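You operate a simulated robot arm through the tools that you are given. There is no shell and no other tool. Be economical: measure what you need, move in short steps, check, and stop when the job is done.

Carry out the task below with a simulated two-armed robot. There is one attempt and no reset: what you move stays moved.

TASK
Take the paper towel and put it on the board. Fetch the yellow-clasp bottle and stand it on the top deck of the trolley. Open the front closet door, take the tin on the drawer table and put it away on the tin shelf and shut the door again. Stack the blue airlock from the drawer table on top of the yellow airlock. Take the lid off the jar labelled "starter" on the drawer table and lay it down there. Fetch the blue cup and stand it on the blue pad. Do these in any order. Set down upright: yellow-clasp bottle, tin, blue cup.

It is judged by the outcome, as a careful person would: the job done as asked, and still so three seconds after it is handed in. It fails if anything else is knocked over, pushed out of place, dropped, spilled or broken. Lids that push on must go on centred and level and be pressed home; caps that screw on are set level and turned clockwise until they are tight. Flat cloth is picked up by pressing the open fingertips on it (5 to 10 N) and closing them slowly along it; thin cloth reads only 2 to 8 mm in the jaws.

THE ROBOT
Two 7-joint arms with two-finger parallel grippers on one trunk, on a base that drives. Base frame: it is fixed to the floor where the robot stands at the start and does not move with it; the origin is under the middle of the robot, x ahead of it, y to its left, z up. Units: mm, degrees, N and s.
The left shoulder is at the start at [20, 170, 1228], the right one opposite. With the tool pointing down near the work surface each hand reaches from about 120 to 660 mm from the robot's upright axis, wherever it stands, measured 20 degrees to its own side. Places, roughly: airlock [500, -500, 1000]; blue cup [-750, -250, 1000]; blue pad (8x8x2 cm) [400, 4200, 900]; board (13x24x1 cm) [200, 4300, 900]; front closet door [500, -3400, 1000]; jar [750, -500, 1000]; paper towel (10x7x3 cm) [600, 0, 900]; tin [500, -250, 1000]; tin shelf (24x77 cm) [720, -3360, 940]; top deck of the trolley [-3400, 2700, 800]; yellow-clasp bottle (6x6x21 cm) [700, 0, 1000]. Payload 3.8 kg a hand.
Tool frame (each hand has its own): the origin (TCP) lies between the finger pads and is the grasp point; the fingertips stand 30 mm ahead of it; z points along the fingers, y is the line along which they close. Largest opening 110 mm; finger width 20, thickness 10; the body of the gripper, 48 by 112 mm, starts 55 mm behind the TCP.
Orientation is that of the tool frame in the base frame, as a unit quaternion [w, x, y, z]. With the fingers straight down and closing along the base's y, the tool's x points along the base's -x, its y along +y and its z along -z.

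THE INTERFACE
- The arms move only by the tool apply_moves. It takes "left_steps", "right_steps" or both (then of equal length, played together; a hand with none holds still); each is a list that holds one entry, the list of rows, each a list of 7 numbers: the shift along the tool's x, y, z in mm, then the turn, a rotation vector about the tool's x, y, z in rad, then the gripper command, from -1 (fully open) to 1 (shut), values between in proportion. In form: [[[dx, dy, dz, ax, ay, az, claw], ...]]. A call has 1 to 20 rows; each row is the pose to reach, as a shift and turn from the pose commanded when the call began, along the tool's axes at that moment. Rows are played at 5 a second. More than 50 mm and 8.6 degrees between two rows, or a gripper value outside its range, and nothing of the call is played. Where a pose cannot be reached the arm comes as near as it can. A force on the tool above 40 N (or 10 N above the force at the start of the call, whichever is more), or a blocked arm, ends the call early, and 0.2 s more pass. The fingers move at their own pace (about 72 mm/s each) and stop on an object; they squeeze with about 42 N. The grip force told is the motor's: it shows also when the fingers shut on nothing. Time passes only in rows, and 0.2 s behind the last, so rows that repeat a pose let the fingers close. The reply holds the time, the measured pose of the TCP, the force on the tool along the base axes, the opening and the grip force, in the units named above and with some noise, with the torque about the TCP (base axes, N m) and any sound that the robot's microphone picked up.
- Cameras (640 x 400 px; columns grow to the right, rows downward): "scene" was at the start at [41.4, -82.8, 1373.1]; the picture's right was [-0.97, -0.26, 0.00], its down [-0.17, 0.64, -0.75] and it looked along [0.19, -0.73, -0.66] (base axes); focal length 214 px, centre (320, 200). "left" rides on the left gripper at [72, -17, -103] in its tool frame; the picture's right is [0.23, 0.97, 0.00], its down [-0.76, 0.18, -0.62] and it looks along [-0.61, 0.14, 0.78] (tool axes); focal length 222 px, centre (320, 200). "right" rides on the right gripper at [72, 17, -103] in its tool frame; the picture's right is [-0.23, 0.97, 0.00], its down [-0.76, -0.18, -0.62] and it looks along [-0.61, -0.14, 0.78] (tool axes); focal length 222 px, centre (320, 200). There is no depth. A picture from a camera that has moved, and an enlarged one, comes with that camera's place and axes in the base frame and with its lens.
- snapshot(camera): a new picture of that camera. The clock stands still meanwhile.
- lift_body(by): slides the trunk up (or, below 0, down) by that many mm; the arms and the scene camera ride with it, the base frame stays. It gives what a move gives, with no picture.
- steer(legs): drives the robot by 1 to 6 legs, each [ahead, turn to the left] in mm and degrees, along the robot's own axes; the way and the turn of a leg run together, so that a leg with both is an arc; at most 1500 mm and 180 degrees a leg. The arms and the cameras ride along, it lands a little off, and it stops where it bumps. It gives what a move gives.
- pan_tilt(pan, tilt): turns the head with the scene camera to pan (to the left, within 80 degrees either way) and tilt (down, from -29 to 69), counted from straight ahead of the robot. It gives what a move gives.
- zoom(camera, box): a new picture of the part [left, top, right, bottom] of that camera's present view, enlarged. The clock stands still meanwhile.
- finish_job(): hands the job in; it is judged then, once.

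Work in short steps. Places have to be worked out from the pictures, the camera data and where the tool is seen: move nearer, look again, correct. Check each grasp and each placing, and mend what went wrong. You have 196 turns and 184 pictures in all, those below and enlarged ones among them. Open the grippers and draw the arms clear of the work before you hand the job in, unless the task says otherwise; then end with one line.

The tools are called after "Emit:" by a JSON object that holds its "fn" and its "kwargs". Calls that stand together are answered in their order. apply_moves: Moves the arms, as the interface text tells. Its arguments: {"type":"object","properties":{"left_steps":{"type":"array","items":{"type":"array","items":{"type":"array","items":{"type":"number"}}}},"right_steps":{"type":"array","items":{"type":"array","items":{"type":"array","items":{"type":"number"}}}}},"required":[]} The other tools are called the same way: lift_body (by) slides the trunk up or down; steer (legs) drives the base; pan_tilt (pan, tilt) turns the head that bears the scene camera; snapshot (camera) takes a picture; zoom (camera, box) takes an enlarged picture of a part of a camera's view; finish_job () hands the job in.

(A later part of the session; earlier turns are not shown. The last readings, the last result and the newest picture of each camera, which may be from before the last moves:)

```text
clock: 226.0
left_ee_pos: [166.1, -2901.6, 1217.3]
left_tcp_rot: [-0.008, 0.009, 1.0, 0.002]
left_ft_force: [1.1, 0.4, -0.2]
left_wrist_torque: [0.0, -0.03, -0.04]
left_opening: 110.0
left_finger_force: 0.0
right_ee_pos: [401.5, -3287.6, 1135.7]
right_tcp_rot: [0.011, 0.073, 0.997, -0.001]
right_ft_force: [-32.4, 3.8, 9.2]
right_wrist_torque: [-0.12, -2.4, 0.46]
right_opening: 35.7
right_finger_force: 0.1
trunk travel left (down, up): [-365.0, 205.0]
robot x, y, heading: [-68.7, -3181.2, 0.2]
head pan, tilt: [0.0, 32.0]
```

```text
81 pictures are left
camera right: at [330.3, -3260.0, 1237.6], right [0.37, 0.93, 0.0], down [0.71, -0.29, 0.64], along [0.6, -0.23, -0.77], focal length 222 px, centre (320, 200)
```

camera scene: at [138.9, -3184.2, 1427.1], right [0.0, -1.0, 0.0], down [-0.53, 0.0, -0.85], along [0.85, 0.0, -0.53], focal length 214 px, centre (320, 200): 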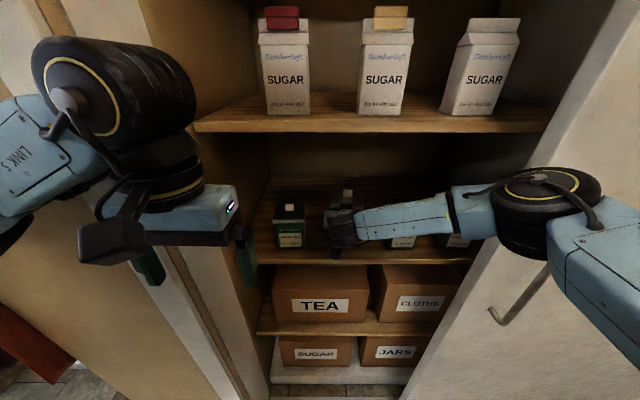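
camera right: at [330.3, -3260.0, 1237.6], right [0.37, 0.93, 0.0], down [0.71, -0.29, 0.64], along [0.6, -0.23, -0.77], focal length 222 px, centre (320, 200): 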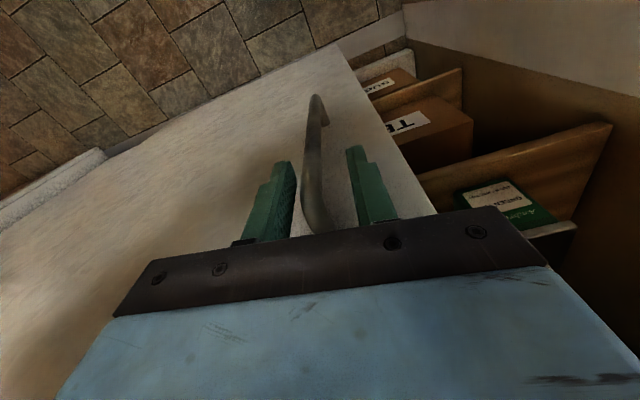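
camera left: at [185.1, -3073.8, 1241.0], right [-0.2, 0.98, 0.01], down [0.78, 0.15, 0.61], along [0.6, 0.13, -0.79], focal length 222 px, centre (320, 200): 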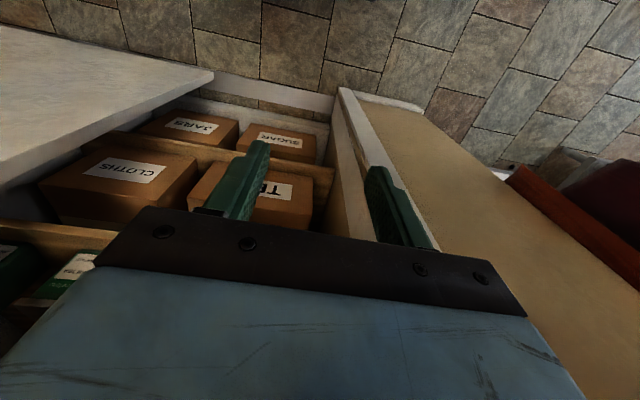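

Works well. Near the frame the wide hand could foul it, so I back out, close the fingers, re-enter just right of the bar and push it the rest of the way.

Emit:
{"fn": "apply_moves", "kwargs": {"right_steps": [[[45, 0, 0, 0, 0, 0, 0.35], [50, -20, 0, 0, 0, 0, 1], [50, -42, 0, 0, 0, 0, 1], [50, -42, 0, 0, 0, 0, 1], [20, -42, 0, 0, 0, 0, 1], [0, -42, 0, 0, 0, 0, 1], [2, -20, 0, 0, 0, 0, 1], [6, 8, 0, 0, 0, 0, 1], [10, 36, 0, 0, 0, 0, 1], [14, 64, 0, 0, 0, 0, 1], [18, 92, 0, 0, 0, 0, 1], [22, 120, 0, 0, 0, 0, 1], [26, 148, 0, 0, 0, 0, 1], [30, 176, 0, 0, 0, 0, 1], [34, 204, 0, 0, 0, 0, 1], [38, 228, 0, 0, 0, 0, 1], [41, 246, 0, 0, 0, 0, 1], [43, 256, 0, 0, 0, 0, 1], [45, 266, 0, 0, 0, 0, 1]]]}}

Emit:
{"fn": "snapshot", "kwargs": {"camera": "scene"}}

```text
clock: 230.0
left_ee_pos: [170.5, -2904.7, 1216.8]
left_tcp_rot: [-0.011, 0.008, 1.0, 0.003]
left_ft_force: [0.3, 0.6, 0.5]
left_wrist_torque: [0.01, 0.01, 0.01]
left_opening: 109.8
left_finger_force: 0.1
right_ee_pos: [402.1, -3022.2, 1131.2]
right_tcp_rot: [0.009, 0.077, 0.997, -0.004]
right_ft_force: [-9.0, -5.1, 5.7]
right_wrist_torque: [0.16, -0.66, -0.04]
right_opening: 0.0
right_finger_force: 37.5
trunk travel left (down, up): [-365.0, 205.0]
robot x, y, heading: [-66.2, -3184.0, 0.4]
head pan, tilt: [0.0, 32.0]
```

```text
80 pictures are left
camera scene: at [38.2, -3184.1, 1427.2], right [0.0, -1.0, 0.0], down [-0.53, 0.0, -0.85], along [0.85, 0.0, -0.53], focal length 214 px, centre (320, 200)
```

scene: 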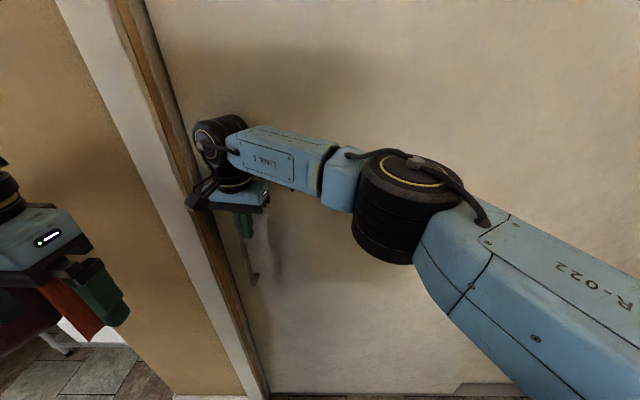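

Nearly closed. I push a little further until firm resistance, then check the gap.

Emit:
{"fn": "apply_moves", "kwargs": {"right_steps": [[[2, 6, 0, 0, 0, 0, 1], [3, 12, 0, 0, 0, 0, 1], [4, 18, 0, 0, 0, 0, 1], [5, 24, 0, 0, 0, 0, 1]]]}}

Emit:
{"fn": "zoom", "kwargs": {"camera": "scene", "box": [100, 100, 340, 400]}}

```text
clock: 231.0
left_ee_pos: [172.5, -2904.3, 1216.3]
left_tcp_rot: [-0.01, 0.009, 1.0, 0.004]
left_ft_force: [-0.3, 1.1, -0.1]
left_wrist_torque: [0.01, 0.01, 0.0]
left_opening: 110.2
left_finger_force: 0.0
right_ee_pos: [401.9, -3019.2, 1132.1]
right_tcp_rot: [0.007, 0.08, 0.997, -0.003]
right_ft_force: [-1.7, -7.2, 1.7]
right_wrist_torque: [0.02, -0.09, -0.04]
right_opening: 0.0
right_finger_force: 38.1
right hand out of reach, approached as far as the arm can: row 1, 2, 3, 4
trunk travel left (down, up): [-365.0, 205.0]
robot x, y, heading: [-68.5, -3182.4, -0.0]
head pan, tilt: [0.0, 32.0]
```

```text
1.33 times, centred on (220, 250) of scene
camera zoom: at [39.5, -3185.3, 1427.1], right [0.0, -1.0, 0.0], down [-0.53, 0.0, -0.85], along [0.85, 0.0, -0.53], focal length 286 px, centre (453, 133)
```

zoom: 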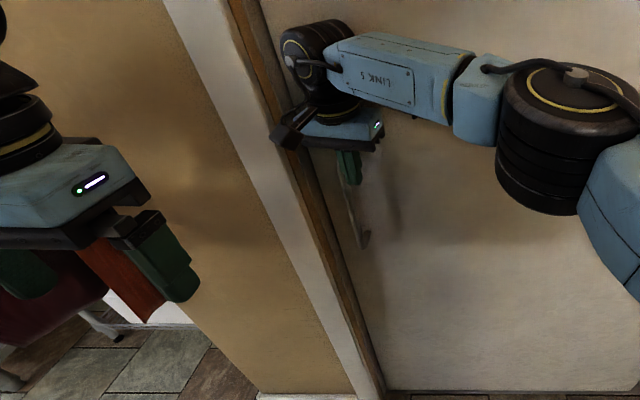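

The right arm is at its limit; no gap is visible. To be sure I nudge by turning the base 2° left, pressing the bar.

Emit:
{"fn": "steer", "kwargs": {"legs": [[0, 2.5]]}}

Emit:
{"fn": "zoom", "kwargs": {"camera": "scene", "box": [160, 60, 320, 400]}}

```text
clock: 231.8
left_ee_pos: [163.6, -2899.5, 1216.6]
left_tcp_rot: [-0.01, -0.007, 1.0, 0.003]
left_ft_force: [0.7, 0.1, -0.5]
left_wrist_torque: [0.03, 0.02, 0.01]
left_opening: 110.1
left_finger_force: 0.0
right_ee_pos: [401.5, -3016.7, 1131.2]
right_tcp_rot: [0.011, 0.073, 0.997, -0.012]
right_ft_force: [-3.4, -10.6, 1.1]
right_wrist_torque: [0.07, 0.0, -0.02]
right_opening: 0.1
right_finger_force: 37.4
trunk travel left (down, up): [-365.0, 205.0]
robot x, y, heading: [-69.7, -3186.3, 1.4]
head pan, tilt: [0.0, 32.0]
stopped in leg 1: the force on the tool passed its limit at 45 N (the readings are from after the stop); the commanded pose is now the measured one
```

```text
1.18 times, centred on (240, 230) of scene
camera zoom: at [38.7, -3182.7, 1427.1], right [0.03, -1.0, 0.0], down [-0.53, -0.01, -0.85], along [0.85, 0.02, -0.53], focal length 252 px, centre (414, 165)
```

zoom: 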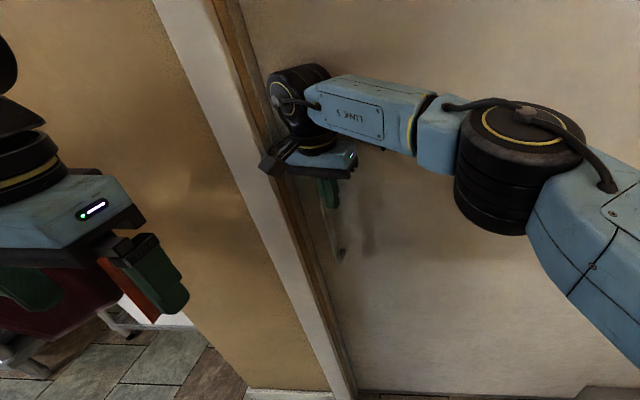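

Door is fully shut (45 N against the stop). I retract the right hand, raise the trunk, back off and turn to go back.

Emit:
{"fn": "apply_moves", "kwargs": {"right_steps": [[[20, -15, 0, 0, 0, 0, 1], [60, -30, 0, 0, 0, 0, 0], [100, -70, 0, 0, 0, 0, -1], [110, -115, 0, 0, 0, 0, -1], [110, -160, 0, 0, 0, 0, -1], [110, -200, 0, 0, 0, 0, -1]]]}}

Emit:
{"fn": "lift_body", "kwargs": {"by": 140}}

Emit:
{"fn": "steer", "kwargs": {"legs": [[-70, 0], [0, 89]]}}

```text
refused: row 3 steps farther than a row can; nothing moved
```

```text
clock: 233.5
left_ee_pos: [163.6, -2896.8, 1357.7]
left_tcp_rot: [-0.011, -0.006, 1.0, 0.003]
left_ft_force: [0.2, -0.1, 0.1]
left_wrist_torque: [0.02, 0.0, 0.01]
left_opening: 110.0
left_finger_force: 0.0
right_ee_pos: [402.9, -3014.2, 1270.6]
right_tcp_rot: [0.01, 0.071, 0.997, -0.01]
right_ft_force: [0.2, -0.7, 0.4]
right_wrist_torque: [0.02, 0.01, 0.0]
right_opening: 0.1
right_finger_force: 37.3
trunk travel left (down, up): [-505.0, 65.0]
robot x, y, heading: [-69.3, -3182.3, 1.5]
head pan, tilt: [0.0, 32.0]
```

```text
clock: 238.3
left_ee_pos: [-422.0, -2947.5, 1357.1]
left_tcp_rot: [-0.009, -0.706, 0.708, -0.006]
left_ft_force: [0.5, -0.6, 0.9]
left_wrist_torque: [0.0, -0.02, 0.0]
left_opening: 109.8
left_finger_force: 0.1
right_ee_pos: [-301.1, -2710.4, 1270.3]
right_tcp_rot: [0.014, -0.648, 0.762, -0.001]
right_ft_force: [0.0, -0.8, -0.7]
right_wrist_torque: [0.03, -0.01, 0.03]
right_opening: 0.2
right_finger_force: 37.5
trunk travel left (down, up): [-505.0, 65.0]
robot x, y, heading: [-138.0, -3189.1, 90.5]
head pan, tilt: [0.0, 32.0]
```

The door was freed by the lift. The right hand now hangs to the left; I move both hands to the forward narrow pose, right hand leading.

Emit:
{"fn": "apply_moves", "kwargs": {"right_steps": [[[-10, -40, -5, 0, 0, 0, 0], [-20, -80, -10, 0, 0, 0, -1], [-30, -120, -20, 0, 0, 0, -1], [-45, -160, -30, 0, 0, 0, -1], [-60, -195, -40, 0, 0, 0, -1], [-80, -225, -50, 0, 0, 0, -1], [-100, -250, -60, 0, 0, 0, -1], [-120, -262, -70, 0, 0, 0, -1], [-134, -262, -80, 0, 0, 0, -1], [-134, -262, -80, 0, 0, 0, -1], [-134, -262, -80, 0, 0, 0, -1]]], "left_steps": [[[0, 0, 0, 0, 0, 0, -1], [-25, 0, 0, 0, 0, 0, -1], [-60, -10, 0, 0, 0, 0, -1], [-95, -25, 0, 0, 0, 0, -1], [-130, -45, 0, 0, 0, 0, -1], [-165, -65, 0, 0, 0, 0, -1], [-200, -85, 0, 0, 0, 0, -1], [-235, -105, 0, 0, 0, 0, -1], [-270, -130, 0, 0, 0, 0, -1], [-305, -155, 0, 0, 0, 0, -1], [-330, -168, 0, 0, 0, 0, -1]]]}}

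Emit:
{"fn": "pan_tilt", "kwargs": {"pan": 0, "tilt": 20}}

Emit:
{"fn": "snapshot", "kwargs": {"camera": "scene"}}

```text
clock: 240.7
left_ee_pos: [-251.8, -2618.0, 1347.8]
left_tcp_rot: [-0.01, -0.706, 0.708, -0.005]
left_ft_force: [0.8, 0.4, -0.1]
left_wrist_torque: [-0.04, 0.02, 0.02]
left_opening: 109.9
left_finger_force: 0.1
right_ee_pos: [-21.1, -2622.2, 1358.8]
right_tcp_rot: [0.014, -0.648, 0.762, -0.001]
right_ft_force: [0.1, 0.4, 0.5]
right_wrist_torque: [-0.02, 0.02, -0.01]
right_opening: 110.1
right_finger_force: 0.0
trunk travel left (down, up): [-505.0, 65.0]
robot x, y, heading: [-137.7, -3189.1, 90.5]
head pan, tilt: [0.0, 32.0]
```

```text
clock: 241.4
left_ee_pos: [-251.9, -2617.1, 1347.6]
left_tcp_rot: [-0.009, -0.706, 0.708, -0.006]
left_ft_force: [-0.5, 0.6, 1.3]
left_wrist_torque: [-0.02, -0.04, -0.01]
left_opening: 110.2
left_finger_force: 0.1
right_ee_pos: [-22.5, -2623.5, 1358.6]
right_tcp_rot: [0.014, -0.648, 0.762, -0.001]
right_ft_force: [-0.5, -0.2, -0.9]
right_wrist_torque: [0.01, 0.0, -0.01]
right_opening: 109.9
right_finger_force: 0.0
trunk travel left (down, up): [-505.0, 65.0]
robot x, y, heading: [-141.0, -3185.8, 90.7]
head pan, tilt: [0.0, 20.0]
```

```text
77 pictures are left
camera scene: at [-141.6, -3072.5, 1586.2], right [1.0, 0.01, 0.0], down [0.0, -0.34, -0.94], along [-0.01, 0.94, -0.34], focal length 214 px, centre (320, 200)
```

scene: 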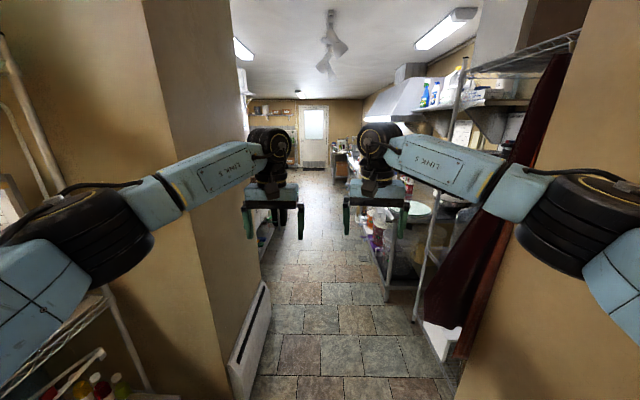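

I drive back up the corridor.

Emit:
{"fn": "steer", "kwargs": {"legs": [[0, -1.5], [1500, 0], [1120, 0]]}}

Emit:
{"fn": "apply_moves", "kwargs": {"right_steps": [[[35, -20, 0, 0, 0, 0, -1], [70, -40, 0, 0, 0, 0, -1], [105, -60, 0, 0, 0, 0, -1], [140, -80, 0, 0, 0, 0, -1], [175, -100, 0, 0, 0, 0, -1], [210, -125, 0, 0, 0, 0, -1], [245, -150, 0, 0, 0, 0, -1], [275, -175, 0, 0, 0, 0, -1]]], "left_steps": [[[35, 5, 0, 0, 0, 0, -1], [70, 10, 0, 0, 0, 0, -1], [105, 15, 0, 0, 0, 0, -1], [140, 20, 0, 0, 0, 0, -1], [175, 25, 0, 0, 0, 0, -1], [210, 30, 0, 0, 0, 0, -1], [245, 35, 0, 0, 0, 0, -1], [275, 40, 0, 0, 0, 0, -1]]]}}

Emit:
{"fn": "steer", "kwargs": {"legs": [[0, -11], [560, 0], [0, -78]]}}

Emit:
{"fn": "pan_tilt", "kwargs": {"pan": 0, "tilt": 45}}

Emit:
{"fn": "snapshot", "kwargs": {"camera": "scene"}}

```text
clock: 254.6
left_ee_pos: [-176.9, 17.2, 1348.9]
left_tcp_rot: [-0.009, -0.693, 0.721, -0.006]
left_ft_force: [0.2, 0.5, 0.2]
left_wrist_torque: [-0.01, -0.03, 0.0]
left_opening: 110.1
left_finger_force: 0.0
right_ee_pos: [52.2, 5.1, 1359.5]
right_tcp_rot: [0.014, -0.634, 0.773, 0.0]
right_ft_force: [0.8, -1.1, 0.2]
right_wrist_torque: [0.03, -0.01, 0.02]
right_opening: 110.0
right_finger_force: 0.1
trunk travel left (down, up): [-505.0, 65.0]
robot x, y, heading: [-85.6, -552.1, 88.8]
head pan, tilt: [0.0, 20.0]
```

```text
clock: 256.4
left_ee_pos: [-228.1, -257.8, 1355.8]
left_tcp_rot: [-0.009, -0.694, 0.72, -0.004]
left_ft_force: [0.2, 0.5, -0.1]
left_wrist_torque: [0.02, 0.01, -0.01]
left_opening: 109.9
left_finger_force: 0.1
right_ee_pos: [171.3, -301.4, 1356.6]
right_tcp_rot: [0.014, -0.634, 0.773, 0.0]
right_ft_force: [0.5, 0.2, 1.2]
right_wrist_torque: [-0.01, 0.02, -0.04]
right_opening: 110.1
right_finger_force: 0.1
trunk travel left (down, up): [-505.0, 65.0]
robot x, y, heading: [-87.4, -554.2, 88.3]
head pan, tilt: [0.0, 20.0]
```

```text
clock: 263.6
left_ee_pos: [326.5, 144.1, 1354.3]
left_tcp_rot: [-0.011, 0.002, 1.0, 0.003]
left_ft_force: [-0.6, 0.0, 0.2]
left_wrist_torque: [0.04, 0.02, 0.04]
left_opening: 109.8
left_finger_force: 0.1
right_ee_pos: [297.7, -256.4, 1355.7]
right_tcp_rot: [0.009, 0.08, 0.997, -0.01]
right_ft_force: [-1.6, 1.0, -0.2]
right_wrist_torque: [-0.03, -0.01, 0.0]
right_opening: 110.0
right_finger_force: 0.1
trunk travel left (down, up): [-505.0, 65.0]
robot x, y, heading: [35.1, -10.3, 0.6]
head pan, tilt: [0.0, 20.0]
```

```text
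clock: 264.5
left_ee_pos: [327.8, 144.1, 1354.6]
left_tcp_rot: [-0.01, 0.002, 1.0, 0.002]
left_ft_force: [0.9, 1.2, 0.2]
left_wrist_torque: [-0.03, 0.0, 0.0]
left_opening: 109.6
left_finger_force: 0.0
right_ee_pos: [296.4, -255.4, 1356.4]
right_tcp_rot: [0.009, 0.08, 0.997, -0.01]
right_ft_force: [-0.3, -0.1, 0.0]
right_wrist_torque: [0.02, -0.02, 0.03]
right_opening: 110.0
right_finger_force: 0.1
trunk travel left (down, up): [-505.0, 65.0]
robot x, y, heading: [36.5, -10.3, 0.9]
head pan, tilt: [0.0, 45.0]
```

```text
76 pictures are left
camera scene: at [135.3, -9.8, 1547.6], right [0.01, -1.0, 0.0], down [-0.71, -0.01, -0.71], along [0.71, 0.01, -0.71], focal length 214 px, centre (320, 200)
```

scene: 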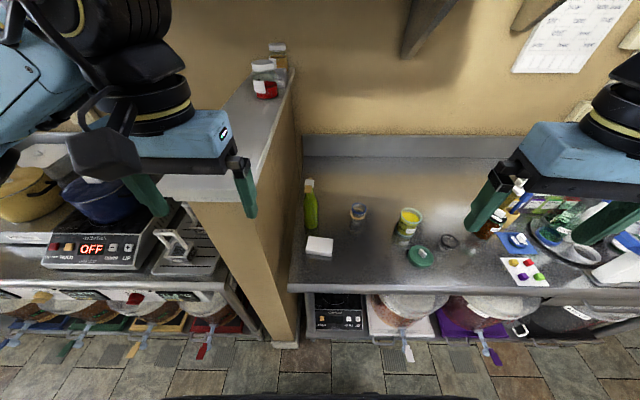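

Robot at (36,-10). The bottle stands at ≈(665,35) close to the half-wall, so I'll take it by the neck from above with fingers closing along x. First I turn slightly left and advance.

Emit:
{"fn": "steer", "kwargs": {"legs": [[0, 14], [45, 0]]}}

Emit:
{"fn": "zoom", "kwargs": {"camera": "scene", "box": [280, 140, 440, 280]}}

```text
clock: 266.3
left_ee_pos: [324.2, 223.1, 1354.1]
left_tcp_rot: [-0.011, -0.12, 0.993, 0.001]
left_ft_force: [0.4, -0.4, -0.6]
left_wrist_torque: [-0.02, 0.02, 0.03]
left_opening: 110.2
left_finger_force: 0.0
right_ee_pos: [391.2, -174.5, 1357.4]
right_tcp_rot: [0.012, -0.042, 0.999, -0.009]
right_ft_force: [0.6, -0.3, 0.3]
right_wrist_torque: [-0.02, 0.02, 0.01]
right_opening: 110.0
right_finger_force: 0.1
trunk travel left (down, up): [-505.0, 65.0]
robot x, y, heading: [71.4, 4.2, 14.5]
head pan, tilt: [0.0, 45.0]
```

```text
2.86 times, centred on (360, 210) of scene
camera zoom: at [174.8, 25.9, 1547.6], right [0.25, -0.97, 0.0], down [-0.68, -0.18, -0.71], along [0.68, 0.18, -0.71], focal length 613 px, centre (206, 171)
```

zoom: 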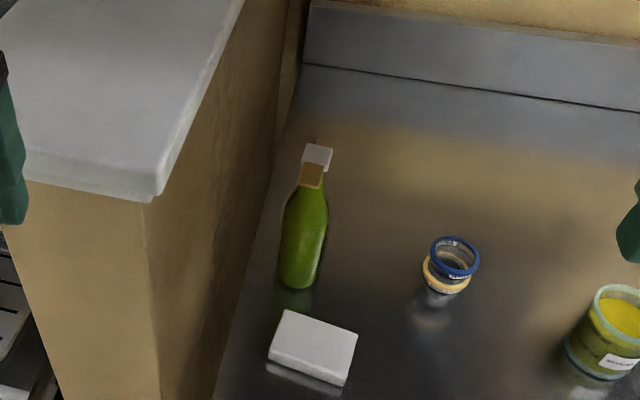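

Towel lies at ≈(560,-3), long side along y; bottle at ≈(664,28). I take the towel first with the left hand: rotate the wrist so the fingers close along x and hover above it.

Emit:
{"fn": "apply_moves", "kwargs": {"left_steps": [[[-20, -34, 0, 0, 0, -0.11, -1], [-42, -68, 0, 0, 0, -0.22, -1], [-64, -102, 0, 0, 0, -0.33, -1], [-86, -136, 0, 0, 0, -0.44, -1], [-108, -170, 0, 0, 0, -0.55, -1], [-130, -205, 0, 0, 0, -0.66, -1], [-152, -240, 5, 0, 0, -0.77, -1], [-175, -275, 10, 0, 0, -0.88, -1], [-175, -276, 55, 0, 0, -0.99, -1], [-175, -276, 100, 0, 0, -1.1, -1], [-175, -276, 145, 0, 0, -1.21, -1], [-175, -276, 190, 0, 0, -1.326, -1], [-175, -276, 235, 0, 0, -1.326, -1], [-175, -276, 270, 0, 0, -1.326, -1], [-175, -276, 270, 0, 0, -1.326, -1]]]}}

Emit:
{"fn": "snapshot", "kwargs": {"camera": "left"}}

```text
clock: 269.7
left_ee_pos: [575.0, -2.1, 1119.4]
left_tcp_rot: [-0.022, 0.707, -0.706, 0.021]
left_ft_force: [0.6, -1.0, -0.5]
left_wrist_torque: [0.03, -0.03, 0.01]
left_opening: 109.9
left_finger_force: 0.1
right_ee_pos: [385.5, -173.5, 1355.8]
right_tcp_rot: [0.014, -0.041, 0.999, -0.009]
right_ft_force: [0.5, -0.7, 0.0]
right_wrist_torque: [0.01, 0.04, -0.01]
right_opening: 110.0
right_finger_force: 0.1
trunk travel left (down, up): [-505.0, 65.0]
robot x, y, heading: [75.0, 3.1, 14.7]
head pan, tilt: [0.0, 45.0]
stopped in row 15 (left hand): the arm was blocked; the commanded pose is now the measured one
```

```text
74 pictures are left
camera left: at [586.3, -74.4, 1225.1], right [-0.97, -0.23, -0.06], down [-0.22, 0.76, 0.61], along [-0.09, 0.61, -0.79], focal length 222 px, centre (320, 200)
```

left: 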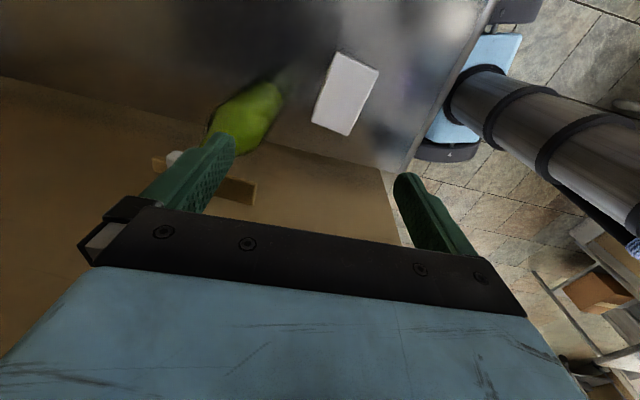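

The left arm was blocked at z≈1119. I check with the scene camera what it touches.

Emit:
{"fn": "snapshot", "kwargs": {"camera": "scene"}}

```text
73 pictures are left
camera scene: at [168.9, 25.6, 1546.0], right [0.25, -0.97, 0.0], down [-0.68, -0.18, -0.71], along [0.69, 0.18, -0.7], focal length 214 px, centre (320, 200)
```

scene: 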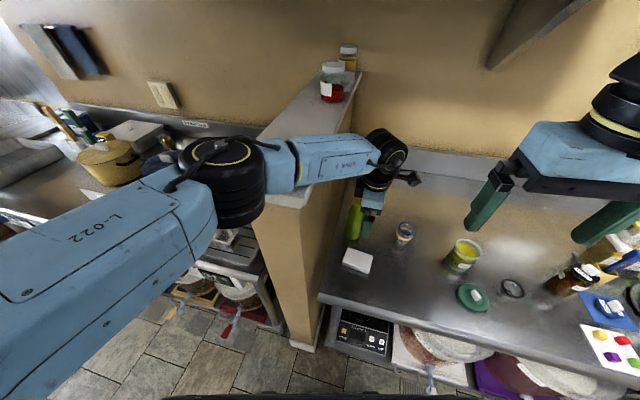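

The left forearm rests on the half-wall top, so the left arm is unsuitable here. I retract it up and back, and meanwhile rotate the right wrist to take the towel with the right hand instead.

Emit:
{"fn": "apply_moves", "kwargs": {"left_steps": [[[0, 0, -45, 0, 0, 0, -1], [0, 0, -90, 0, 0, 0.05, -1], [0, 0, -135, 0, 0, 0.15, -1], [-20, 20, -170, 0, 0, 0.28, -1], [-45, 50, -190, 0, 0, 0.41, -1], [-70, 82, -200, 0, 0, 0.54, -1], [-95, 115, -210, 0, 0, 0.67, -1], [-120, 147, -220, 0, 0, 0.8, -1], [-145, 178, -225, 0, 0, 0.93, -1], [-170, 210, -230, 0, 0, 1.06, -1], [-195, 240, -235, 0, 0, 1.19, -1], [-215, 260, -235, 0, 0, 1.32, -1]]], "right_steps": [[[0, 0, 0, 0, 0, -0.125, -1], [0, 0, 0, 0, 0, -0.25, -1], [0, 0, 0, 0, 0, -0.375, -1], [0, 0, 0, 0, 0, -0.5, -1], [0, 0, 0, 0, 0, -0.625, -1], [0, 0, 0, 0, 0, -0.75, -1], [0, 0, 0, 0, 0, -0.875, -1], [0, 0, 0, 0, 0, -1.0, -1], [0, 0, 0, 0, 0, -1.125, -1], [0, 0, 0, 0, 0, -1.25, -1], [0, 0, 0, 0, 0, -1.375, -1], [0, 0, 0, 0, 0, -1.49, -1]]]}}

Emit:
{"fn": "zoom", "kwargs": {"camera": "scene", "box": [280, 140, 440, 280]}}

```text
clock: 271.2
left_ee_pos: [472.8, 70.6, 1314.1]
left_tcp_rot: [0.022, -0.458, 0.888, -0.019]
left_ft_force: [12.8, -15.4, -2.3]
left_wrist_torque: [-0.29, -0.3, 0.1]
left_opening: 101.0
left_finger_force: 0.1
right_ee_pos: [396.0, -178.6, 1355.7]
right_tcp_rot: [0.006, -0.435, 0.9, -0.011]
right_ft_force: [-0.1, -0.1, 0.7]
right_wrist_torque: [-0.02, 0.01, 0.02]
right_opening: 109.9
right_finger_force: 0.1
trunk travel left (down, up): [-505.0, 65.0]
robot x, y, heading: [75.3, -1.9, 14.4]
head pan, tilt: [0.0, 45.0]
stopped in row 7 (left hand): the force on the tool passed its limit at 58 N (the readings are from after the stop); the commanded pose is now the measured one
```

```text
2.86 times, centred on (360, 210) of scene
camera zoom: at [179.0, 21.6, 1547.4], right [0.25, -0.97, 0.0], down [-0.69, -0.18, -0.71], along [0.68, 0.18, -0.71], focal length 613 px, centre (206, 171)
```

zoom: 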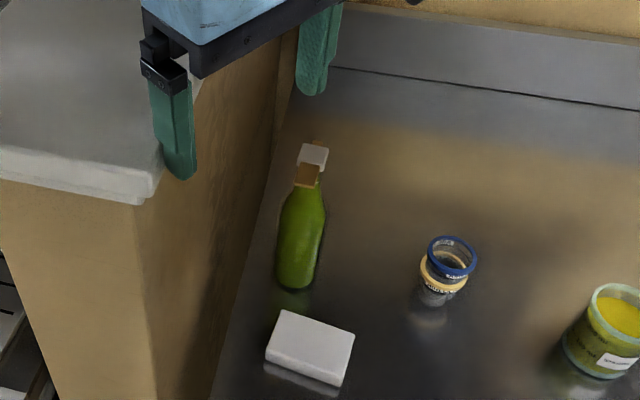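

The left fingertip caught the slab edge (top ≈1285). I raise it higher and continue retracting; right keeps rotating.

Emit:
{"fn": "apply_moves", "kwargs": {"left_steps": [[[5, 5, -15, 0, 0, 0, -1], [5, 5, -60, 0, 0, 0, -1], [5, 5, -95, 0, 0, 0, -1], [15, 40, -95, 0, 0, 0.14, -1], [25, 78, -95, 0, 0, 0.28, -1], [35, 115, -95, 0, 0, 0.42, -1], [45, 150, -95, 0, 0, 0.56, -1], [60, 180, -95, 0, 0, 0.7, -1]]], "right_steps": [[[0, 0, 0, 0, 0, -0.09, -1], [0, 0, 0, 0, 0, -0.18, -1], [0, 0, 0, 0, 0, -0.27, -1], [0, 0, 0, 0, 0, -0.36, -1], [0, 0, 0, 0, 0, -0.45, -1], [0, 0, 0, 0, 0, -0.54, -1], [0, 0, 0, 0, 0, -0.63, -1], [0, 0, 0, 0, 0, -0.67, -1]]]}}

```text
clock: 273.0
left_ee_pos: [282.4, 133.4, 1397.4]
left_tcp_rot: [0.029, -0.126, 0.992, -0.01]
left_ft_force: [-0.1, 0.5, -0.2]
left_wrist_torque: [0.05, -0.02, -0.02]
left_opening: 109.8
left_finger_force: 0.0
right_ee_pos: [390.9, -174.4, 1356.0]
right_tcp_rot: [-0.002, 0.709, -0.705, 0.015]
right_ft_force: [0.1, -0.6, -0.4]
right_wrist_torque: [0.02, -0.01, 0.01]
right_opening: 110.1
right_finger_force: 0.1
trunk travel left (down, up): [-505.0, 65.0]
robot x, y, heading: [76.3, 7.2, 14.6]
head pan, tilt: [0.0, 45.0]
```

Left is clear. I move the right hand over the towel with 90 mm opening.

Emit:
{"fn": "apply_moves", "kwargs": {"right_steps": [[[-30, -30, 10, 0, 0, 0, -0.64], [-60, -60, 20, 0, 0, 0, -0.64], [-90, -90, 40, 0, 0, 0, -0.64], [-118, -118, 65, 0, 0, 0, -0.64], [-145, -145, 95, 0, 0, 0, -0.64], [-171, -166, 125, 0, 0, 0, -0.64], [-171, -166, 170, 0, 0, 0, -0.64], [-171, -166, 215, 0, 0, 0, -0.64], [-171, -166, 260, 0, 0, 0, -0.64], [-171, -166, 305, 0, 0, 0, -0.64], [-171, -166, 350, 0, 0, 0, -0.64], [-171, -166, 350, 0, 0, 0, -0.64]]]}}

Emit:
{"fn": "snapshot", "kwargs": {"camera": "right"}}

```text
clock: 275.6
left_ee_pos: [281.9, 135.3, 1397.4]
left_tcp_rot: [0.027, -0.128, 0.991, -0.011]
left_ft_force: [-0.8, 0.3, -0.2]
left_wrist_torque: [0.0, 0.0, -0.01]
left_opening: 109.7
left_finger_force: 0.0
right_ee_pos: [497.2, 1.9, 1100.7]
right_tcp_rot: [-0.005, -0.69, 0.723, -0.035]
right_ft_force: [0.8, 0.4, -0.1]
right_wrist_torque: [0.03, 0.02, -0.03]
right_opening: 90.1
right_finger_force: 0.1
right hand out of reach, approached as far as the arm can: row 1, 2, 3, 4, 5, 6, 7, 8, 9, 10, 11, 12
trunk travel left (down, up): [-505.0, 65.0]
robot x, y, heading: [79.4, 0.1, 14.5]
head pan, tilt: [0.0, 45.0]
```

```text
71 pictures are left
camera right: at [473.4, -63.4, 1207.6], right [-0.96, 0.27, -0.06], down [0.19, 0.79, 0.59], along [0.2, 0.56, -0.81], focal length 222 px, centre (320, 200)
```

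right: 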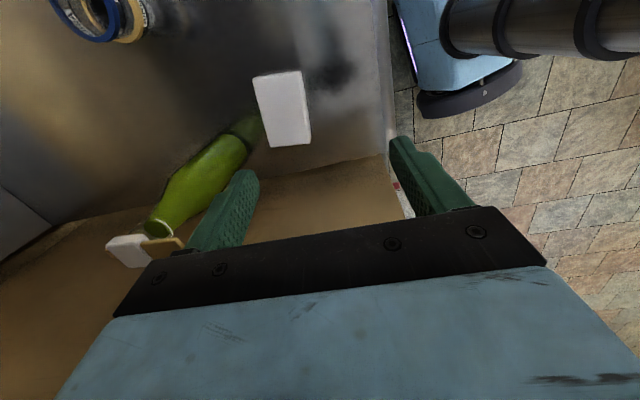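

That wrist angle isn't reachable here. Measured corners show the towel is ≈93×65 mm with its long axis at ~78°, so I'll grip it along its long side instead (fits in 110 mm). I raise, rotate back and hover over its centre (560,-2).

Emit:
{"fn": "apply_moves", "kwargs": {"right_steps": [[[0, 0, -40, 0, 0, 0.14, -1], [0, 0, -80, 0, 0, 0.28, -1], [0, 0, -110, 0, 0, 0.42, -1], [0, 0, -110, 0, 0, 0.56, -1], [0, 0, -110, 0, 0, 0.7, -1], [0, 0, -110, 0, 0, 0.84, -1], [0, 0, -110, 0, 0, 0.98, -1], [0, 0, -110, 0, 0, 1.12, -1], [0, 0, -110, 0, 0, 1.26, -1], [0, 0, -110, 0, 0, 1.4, -1], [0, 0, -110, 0, 0, 1.54, -1], [0, 0, -110, 0, 0, 1.66, -1], [0, 0, -110, 0, 0, 1.77, -1], [0, -3, -90, 0, 0, 1.77, -1], [0, -3, -90, 0, 0, 1.77, -1]]]}}

Emit:
{"fn": "snapshot", "kwargs": {"camera": "right"}}

```text
clock: 278.8
left_ee_pos: [281.8, 133.6, 1396.2]
left_tcp_rot: [0.026, -0.128, 0.991, -0.011]
left_ft_force: [1.2, -0.4, -0.1]
left_wrist_torque: [-0.01, -0.01, -0.01]
left_opening: 110.1
left_finger_force: 0.1
right_ee_pos: [496.4, 6.0, 1190.0]
right_tcp_rot: [0.023, 0.123, 0.992, -0.026]
right_ft_force: [0.7, 0.2, 0.5]
right_wrist_torque: [-0.01, -0.03, 0.0]
right_opening: 110.1
right_finger_force: 0.0
trunk travel left (down, up): [-505.0, 65.0]
robot x, y, heading: [76.3, -1.7, 14.7]
head pan, tilt: [0.0, 45.0]
```

```text
70 pictures are left
camera right: at [427.1, 45.0, 1289.0], right [0.46, 0.89, -0.03], down [0.67, -0.32, 0.67], along [0.58, -0.33, -0.74], focal length 222 px, centre (320, 200)
```

right: 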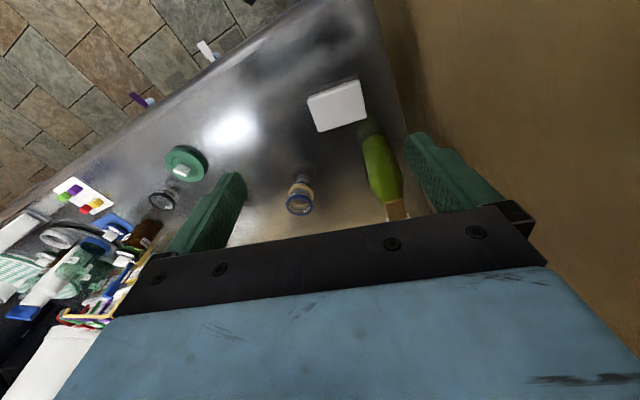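

I correct the slight tilt and move above the towel centre at z≈1000.

Emit:
{"fn": "apply_moves", "kwargs": {"right_steps": [[[-18, 6, 25, -0.015, 0.017, -0.015, -1], [-36, 11, 60, -0.03, 0.035, -0.03, -1], [-54, 16, 100, -0.046, 0.052, -0.047, -1], [-54, 16, 140, -0.046, 0.052, -0.047, -1], [-54, 17, 180, -0.046, 0.052, -0.047, -1], [-54, 17, 193, -0.046, 0.052, -0.047, -1], [-54, 17, 193, -0.046, 0.052, -0.047, -1]]]}}

Emit:
{"fn": "snapshot", "kwargs": {"camera": "right"}}

```text
clock: 280.4
left_ee_pos: [282.9, 132.4, 1396.6]
left_tcp_rot: [0.027, -0.128, 0.991, -0.01]
left_ft_force: [-0.2, -0.3, 0.2]
left_wrist_torque: [0.0, 0.0, -0.02]
left_opening: 110.2
left_finger_force: 0.1
right_ee_pos: [560.1, -1.7, 997.7]
right_tcp_rot: [0.0, 0.099, 0.995, 0.0]
right_ft_force: [-0.5, -0.6, 0.4]
right_wrist_torque: [-0.03, 0.0, -0.04]
right_opening: 109.9
right_finger_force: 0.1
trunk travel left (down, up): [-505.0, 65.0]
robot x, y, heading: [75.1, 3.0, 14.8]
head pan, tilt: [0.0, 45.0]
```

```text
69 pictures are left
camera right: at [493.2, 29.3, 1102.0], right [0.41, 0.91, 0.0], down [0.71, -0.32, 0.62], along [0.57, -0.26, -0.78], focal length 222 px, centre (320, 200)
```

right: 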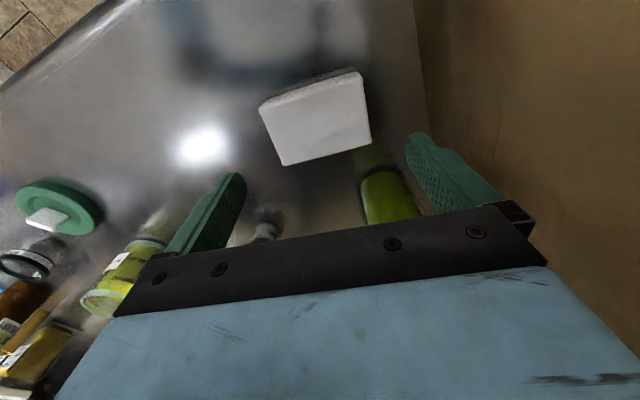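

Centred; the towel is rotated ~6° more. I rotate and descend to just above it.

Emit:
{"fn": "apply_moves", "kwargs": {"right_steps": [[[1, 0, 30, 0, 0, -0.09, -1], [2, 0, 55, 0, 0, -0.09, -1], [2, 0, 68, 0, 0, -0.09, -1], [2, 0, 68, 0, 0, -0.09, -1]]]}}

Emit:
{"fn": "snapshot", "kwargs": {"camera": "right"}}

```text
clock: 281.4
left_ee_pos: [282.2, 132.5, 1397.4]
left_tcp_rot: [0.027, -0.128, 0.991, -0.01]
left_ft_force: [0.7, -0.3, 0.2]
left_wrist_torque: [-0.01, -0.01, 0.03]
left_opening: 110.0
left_finger_force: 0.0
right_ee_pos: [558.6, 0.5, 929.8]
right_tcp_rot: [-0.001, 0.052, 0.999, 0.0]
right_ft_force: [-0.6, 0.2, 0.2]
right_wrist_torque: [0.0, -0.02, 0.02]
right_opening: 110.2
right_finger_force: 0.0
trunk travel left (down, up): [-505.0, 65.0]
robot x, y, heading: [75.5, 1.4, 14.6]
head pan, tilt: [0.0, 45.0]
```

```text
68 pictures are left
camera right: at [489.1, 24.4, 1034.4], right [0.33, 0.94, 0.0], down [0.74, -0.26, 0.62], along [0.59, -0.21, -0.78], focal length 222 px, centre (320, 200)
```

right: 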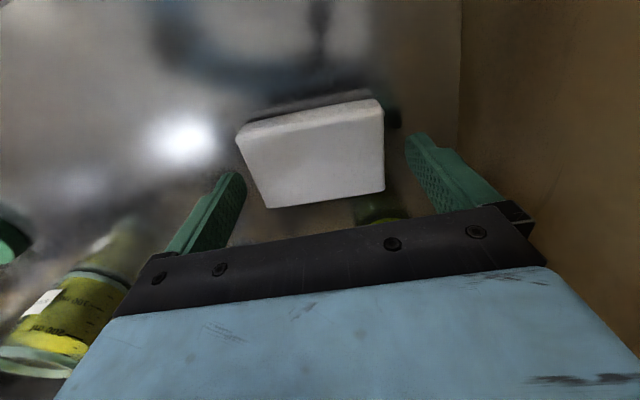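

Towel is ~5 mm to the left between the fingers. I shift and descend to TCP≈903, then close slowly.

Emit:
{"fn": "apply_moves", "kwargs": {"right_steps": [[[0, -5, 0, 0, 0, 0, -1], [0, -5, 10, 0, 0, 0, -1], [0, -5, 20, 0, 0, 0, -1], [0, -5, 26, 0, 0, 0, -1], [0, -5, 26, 0, 0, 0, -0.8], [0, -5, 26, 0, 0, 0, -0.6], [0, -5, 26, 0, 0, 0, 0], [0, -5, 26, 0, 0, 0, 1], [0, -5, 26, 0, 0, 0, 1], [0, -5, 26, 0, 0, 0, 1]]]}}

Emit:
{"fn": "snapshot", "kwargs": {"camera": "right"}}

```text
clock: 282.6
left_ee_pos: [280.4, 133.0, 1396.6]
left_tcp_rot: [0.028, -0.127, 0.991, -0.01]
left_ft_force: [-0.8, 0.2, 0.8]
left_wrist_torque: [-0.04, 0.02, 0.03]
left_opening: 109.9
left_finger_force: 0.1
right_ee_pos: [560.6, -5.2, 909.2]
right_tcp_rot: [0.0, 0.056, 0.998, 0.0]
right_ft_force: [-9.0, -2.0, 24.7]
right_wrist_torque: [-1.25, 0.7, -0.33]
right_opening: 99.9
right_finger_force: 1.0
trunk travel left (down, up): [-505.0, 65.0]
robot x, y, heading: [79.0, 3.4, 14.7]
head pan, tilt: [0.0, 45.0]
stopped in row 5 (right hand): the force on the tool passed its limit at 48 N (the readings are from after the stop); the commanded pose is now the measured one
```

```text
67 pictures are left
camera right: at [489.9, 19.8, 1013.5], right [0.33, 0.94, 0.0], down [0.74, -0.26, 0.63], along [0.59, -0.21, -0.78], focal length 222 px, centre (320, 200)
```

right: 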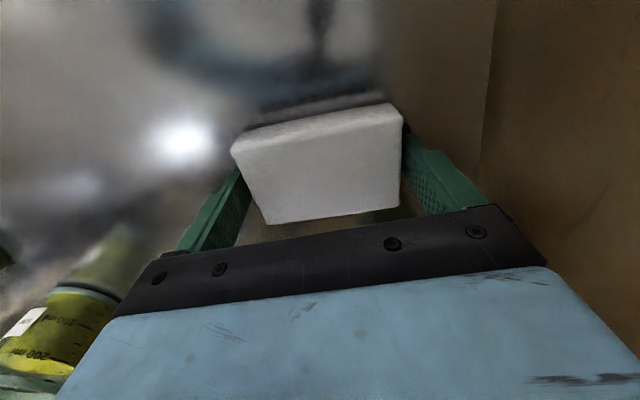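

The tips touched the table (so table z≈879); the towel (~88 mm) is between the fingers. I rise 4 mm and close.

Emit:
{"fn": "apply_moves", "kwargs": {"right_steps": [[[0, 0, -4, 0, 0, 0, -0.8], [0, 2, -4, 0, 0, 0, -0.8], [0, 2, -4, 0, 0, 0, -0.5], [0, 2, -4, 0, 0, 0, 0], [0, 2, -4, 0, 0, 0, 1], [0, 2, -4, 0, 0, 0, 1], [0, 2, -4, 0, 0, 0, 1]]]}}

Emit:
{"fn": "snapshot", "kwargs": {"camera": "right"}}

```text
clock: 284.2
left_ee_pos: [282.5, 132.8, 1396.3]
left_tcp_rot: [0.027, -0.128, 0.991, -0.011]
left_ft_force: [-0.2, -0.7, 0.3]
left_wrist_torque: [0.01, 0.0, -0.01]
left_opening: 110.0
left_finger_force: 0.1
right_ee_pos: [561.1, -3.0, 912.2]
right_tcp_rot: [0.001, 0.054, 0.999, -0.001]
right_ft_force: [-0.1, -0.7, -0.3]
right_wrist_torque: [-0.02, -0.01, 0.0]
right_opening: 89.5
right_finger_force: 41.8
trunk travel left (down, up): [-505.0, 65.0]
robot x, y, heading: [78.5, -1.7, 14.5]
head pan, tilt: [0.0, 45.0]
```

```text
66 pictures are left
camera right: at [490.8, 21.2, 1015.0], right [0.33, 0.94, 0.0], down [0.74, -0.26, 0.63], along [0.59, -0.21, -0.78], focal length 222 px, centre (320, 200)
```

right: 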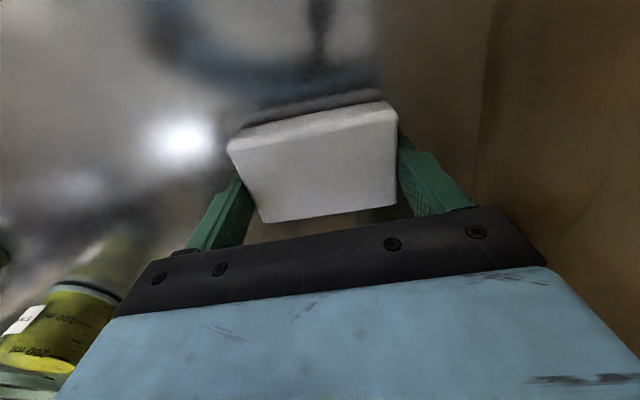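

Gripped (89.5 mm). I lift and carry it back toward the robot.

Emit:
{"fn": "apply_moves", "kwargs": {"right_steps": [[[0, 0, -20, 0, 0, 0, 1], [0, 0, -60, 0, 0, 0, 1], [0, 0, -105, 0, 0, 0, 1], [0, 0, -150, 0, 0, 0, 1], [20, -25, -185, 0, 0, 0, 1], [45, -50, -215, 0, 0, 0, 1], [70, -78, -245, 0, 0, 0, 1], [97, -106, -270, 0, 0, 0, 1], [125, -135, -295, 0, 0, 0, 1], [150, -160, -315, 0, 0, 0, 1], [162, -178, -330, 0, 0, 0, 1]]]}}

Emit:
{"fn": "steer", "kwargs": {"legs": [[-60, 0], [0, -105]]}}

Emit:
{"fn": "pan_tilt", "kwargs": {"pan": -50, "tilt": 30}}

Emit:
{"fn": "snapshot", "kwargs": {"camera": "scene"}}

```text
clock: 286.6
left_ee_pos: [281.8, 132.8, 1398.7]
left_tcp_rot: [0.026, -0.127, 0.991, -0.011]
left_ft_force: [0.4, -0.4, 0.0]
left_wrist_torque: [0.0, -0.02, 0.0]
left_opening: 109.8
left_finger_force: 0.0
right_ee_pos: [395.2, -158.4, 1243.3]
right_tcp_rot: [0.0, 0.054, 0.999, -0.001]
right_ft_force: [0.0, -0.7, 0.7]
right_wrist_torque: [-0.01, 0.01, -0.01]
right_opening: 89.7
right_finger_force: 41.8
right hand out of reach, approached as far as the arm can: row 11
trunk travel left (down, up): [-505.0, 65.0]
robot x, y, heading: [77.5, -0.9, 14.5]
head pan, tilt: [0.0, 45.0]
```

```text
clock: 292.0
left_ee_pos: [92.6, -246.5, 1397.7]
left_tcp_rot: [0.008, 0.711, 0.703, -0.028]
left_ft_force: [0.5, -0.2, 0.6]
left_wrist_torque: [0.01, 0.03, -0.02]
left_opening: 110.2
left_finger_force: 0.1
right_ee_pos: [-219.4, -279.9, 1242.6]
right_tcp_rot: [0.0, 0.827, 0.563, -0.001]
right_ft_force: [0.0, -0.1, -0.7]
right_wrist_torque: [-0.01, -0.02, 0.02]
right_opening: 89.8
right_finger_force: 41.6
trunk travel left (down, up): [-505.0, 65.0]
robot x, y, heading: [21.1, -15.8, -90.8]
head pan, tilt: [0.0, 45.0]
```

```text
clock: 293.2
left_ee_pos: [92.5, -247.6, 1396.6]
left_tcp_rot: [0.008, 0.711, 0.702, -0.028]
left_ft_force: [-0.7, -0.3, -0.4]
left_wrist_torque: [0.02, 0.03, -0.03]
left_opening: 110.4
left_finger_force: 0.1
right_ee_pos: [-220.3, -279.9, 1242.0]
right_tcp_rot: [0.0, 0.827, 0.562, -0.001]
right_ft_force: [0.1, -0.6, -0.5]
right_wrist_torque: [0.01, 0.0, -0.02]
right_opening: 89.6
right_finger_force: 42.2
trunk travel left (down, up): [-505.0, 65.0]
robot x, y, heading: [18.5, -12.6, -90.6]
head pan, tilt: [-50.0, 30.0]
```

```text
65 pictures are left
camera scene: at [-52.1, -93.3, 1570.2], right [-0.63, 0.77, 0.0], down [0.39, 0.32, -0.87], along [-0.67, -0.55, -0.5], focal length 214 px, centre (320, 200)
```

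scene: 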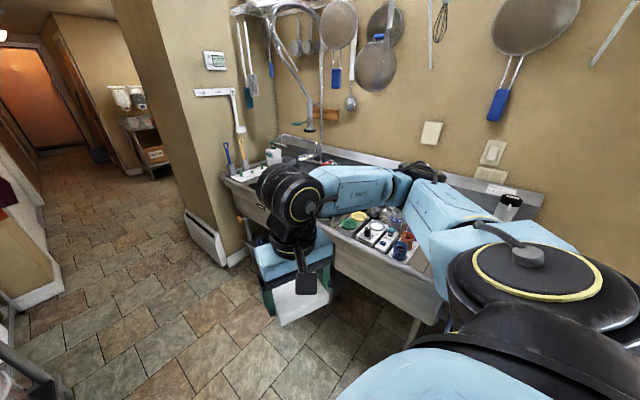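

I see items on the drainboard by the sink. Zooming to find the blue cup.

Emit:
{"fn": "zoom", "kwargs": {"camera": "scene", "box": [320, 185, 460, 285]}}

```text
4.00 times, centred on (390, 235) of scene
camera zoom: at [-52.1, -93.3, 1570.2], right [-0.63, 0.77, 0.0], down [0.39, 0.32, -0.87], along [-0.67, -0.55, -0.5], focal length 858 px, centre (40, 60)
```

zoom: 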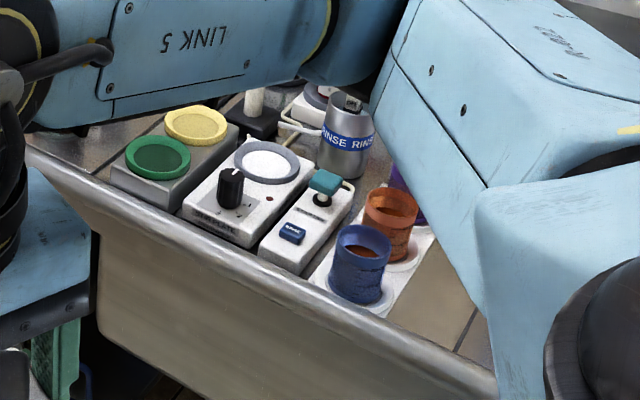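

The blue cup stands at ≈(-792,-260), rim z≈950, a brown cup right behind it. I turn to face −x and drive 300 mm toward it.

Emit:
{"fn": "steer", "kwargs": {"legs": [[0, -89], [300, 0]]}}

Emit:
{"fn": "pan_tilt", "kwargs": {"pan": 15, "tilt": 45}}

Emit:
{"fn": "snapshot", "kwargs": {"camera": "scene"}}

```text
clock: 299.0
left_ee_pos: [-509.7, -97.5, 1397.4]
left_tcp_rot: [-0.014, 1.0, 0.008, -0.025]
left_ft_force: [0.0, 0.9, 0.4]
left_wrist_torque: [0.0, -0.01, 0.01]
left_opening: 110.0
left_finger_force: 0.1
right_ee_pos: [-550.9, 212.3, 1243.2]
right_tcp_rot: [0.0, 0.985, -0.174, 0.0]
right_ft_force: [0.2, 0.4, -0.5]
right_wrist_torque: [0.01, -0.01, -0.02]
right_opening: 89.9
right_finger_force: 41.5
trunk travel left (down, up): [-505.0, 65.0]
robot x, y, heading: [-281.8, -21.7, -179.1]
head pan, tilt: [-50.0, 30.0]
```

```text
clock: 300.4
left_ee_pos: [-509.5, -96.5, 1397.5]
left_tcp_rot: [-0.013, 1.0, 0.007, -0.026]
left_ft_force: [-1.0, 0.2, 0.2]
left_wrist_torque: [-0.01, 0.02, -0.01]
left_opening: 110.0
left_finger_force: 0.1
right_ee_pos: [-551.4, 212.2, 1243.5]
right_tcp_rot: [-0.001, 0.985, -0.174, -0.001]
right_ft_force: [0.7, -0.5, -0.1]
right_wrist_torque: [0.01, 0.0, 0.01]
right_opening: 90.1
right_finger_force: 42.0
trunk travel left (down, up): [-505.0, 65.0]
robot x, y, heading: [-279.4, -21.1, -179.2]
head pan, tilt: [15.0, 45.0]
```

```text
63 pictures are left
camera scene: at [-380.1, -41.4, 1547.6], right [-0.27, 0.96, 0.0], down [0.68, 0.19, -0.71], along [-0.68, -0.19, -0.71], focal length 214 px, centre (320, 200)
```

scene: 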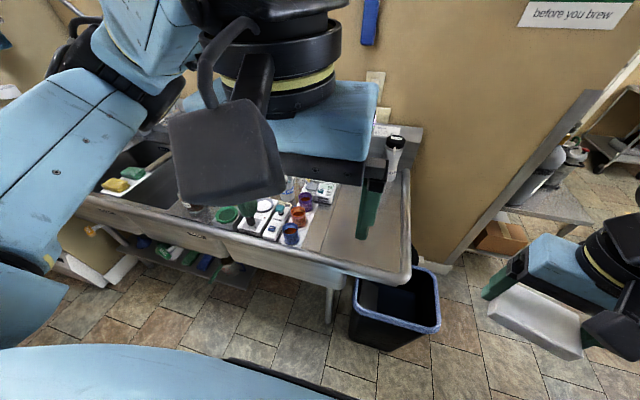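

Cup rim at ≈(-784,-258,950). I bring the left hand over it, levelling the tool.

Emit:
{"fn": "apply_moves", "kwargs": {"left_steps": [[[-37, 24, 5, 0, 0, 0, -1], [-74, 48, 10, -0.005, 0.01, 0, -1], [-111, 72, 15, -0.01, 0.02, 0, -1], [-148, 96, 20, -0.015, 0.03, 0, -1], [-185, 120, 25, -0.02, 0.04, 0, -1], [-222, 143, 40, -0.027, 0.052, 0, -0.7], [-255, 162, 60, -0.027, 0.052, 0, -0.6], [-260, 166, 105, -0.027, 0.052, 0, -0.6], [-260, 166, 150, -0.027, 0.052, 0, -0.6], [-260, 166, 195, -0.027, 0.052, 0, -0.6], [-260, 166, 240, -0.027, 0.052, 0, -0.6], [-260, 166, 285, -0.027, 0.052, 0, -0.6], [-260, 166, 325, -0.027, 0.052, 0, -0.6], [-260, 166, 325, -0.027, 0.052, 0, -0.6]]]}}

Emit:
{"fn": "snapshot", "kwargs": {"camera": "left"}}

```text
clock: 303.4
left_ee_pos: [-784.2, -257.9, 1080.0]
left_tcp_rot: [0.0, 1.0, 0.007, 0.0]
left_ft_force: [0.3, -0.4, 0.1]
left_wrist_torque: [-0.01, 0.04, -0.02]
left_opening: 87.8
left_finger_force: 0.1
right_ee_pos: [-551.3, 212.6, 1242.6]
right_tcp_rot: [0.0, 0.985, -0.174, -0.001]
right_ft_force: [0.1, 0.3, -0.3]
right_wrist_torque: [-0.03, -0.02, 0.04]
right_opening: 89.9
right_finger_force: 42.0
trunk travel left (down, up): [-505.0, 65.0]
robot x, y, heading: [-279.1, -20.1, -179.2]
head pan, tilt: [15.0, 45.0]
```

```text
62 pictures are left
camera left: at [-711.2, -240.4, 1184.6], right [0.24, -0.97, 0.0], down [-0.76, -0.19, 0.62], along [-0.6, -0.15, -0.78], focal length 222 px, centre (320, 200)
```

left: 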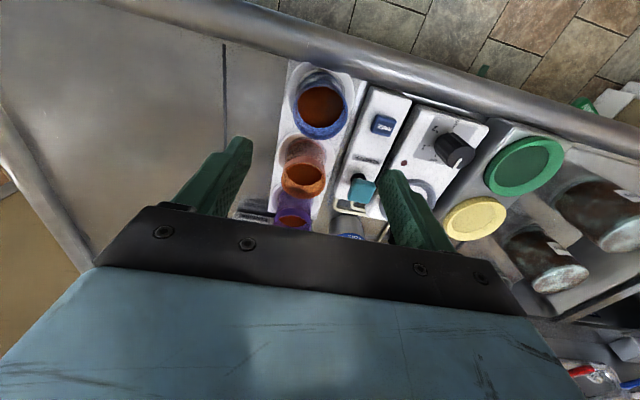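

Cup is under the column line, ~11 mm nearer the robot than the tool axis. I correct and descend to z≈985 and check clearance to the white box.

Emit:
{"fn": "apply_moves", "kwargs": {"left_steps": [[[11, 0, 30, 0, 0, 0, -0.5], [11, 0, 60, 0, 0, 0, -0.5], [11, 0, 95, 0, 0, 0, -0.5], [11, 0, 95, 0, 0, 0, -0.5]]]}}

Emit:
{"fn": "snapshot", "kwargs": {"camera": "left"}}

```text
clock: 304.4
left_ee_pos: [-773.7, -257.8, 986.4]
left_tcp_rot: [0.0, 1.0, 0.007, 0.0]
left_ft_force: [-0.3, 0.7, -0.2]
left_wrist_torque: [0.0, -0.03, -0.03]
left_opening: 82.5
left_finger_force: 0.1
right_ee_pos: [-552.1, 213.1, 1242.4]
right_tcp_rot: [0.0, 0.985, -0.174, -0.001]
right_ft_force: [0.0, 0.6, -0.4]
right_wrist_torque: [0.01, 0.03, 0.0]
right_opening: 90.2
right_finger_force: 41.8
trunk travel left (down, up): [-505.0, 65.0]
robot x, y, heading: [-278.4, -17.2, -179.2]
head pan, tilt: [15.0, 45.0]
```

```text
61 pictures are left
camera left: at [-701.1, -239.6, 1090.1], right [0.24, -0.97, 0.0], down [-0.76, -0.19, 0.62], along [-0.6, -0.15, -0.78], focal length 222 px, centre (320, 200)
```

left: 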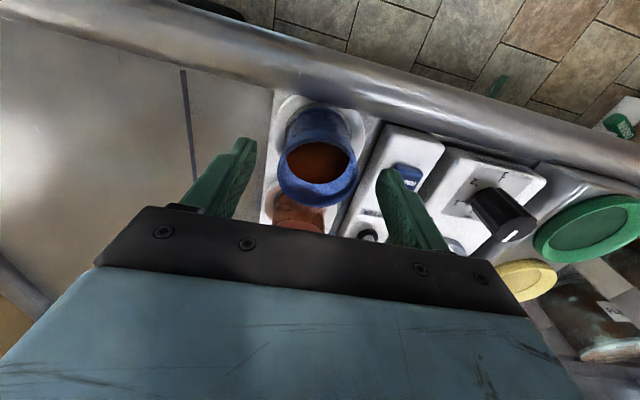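

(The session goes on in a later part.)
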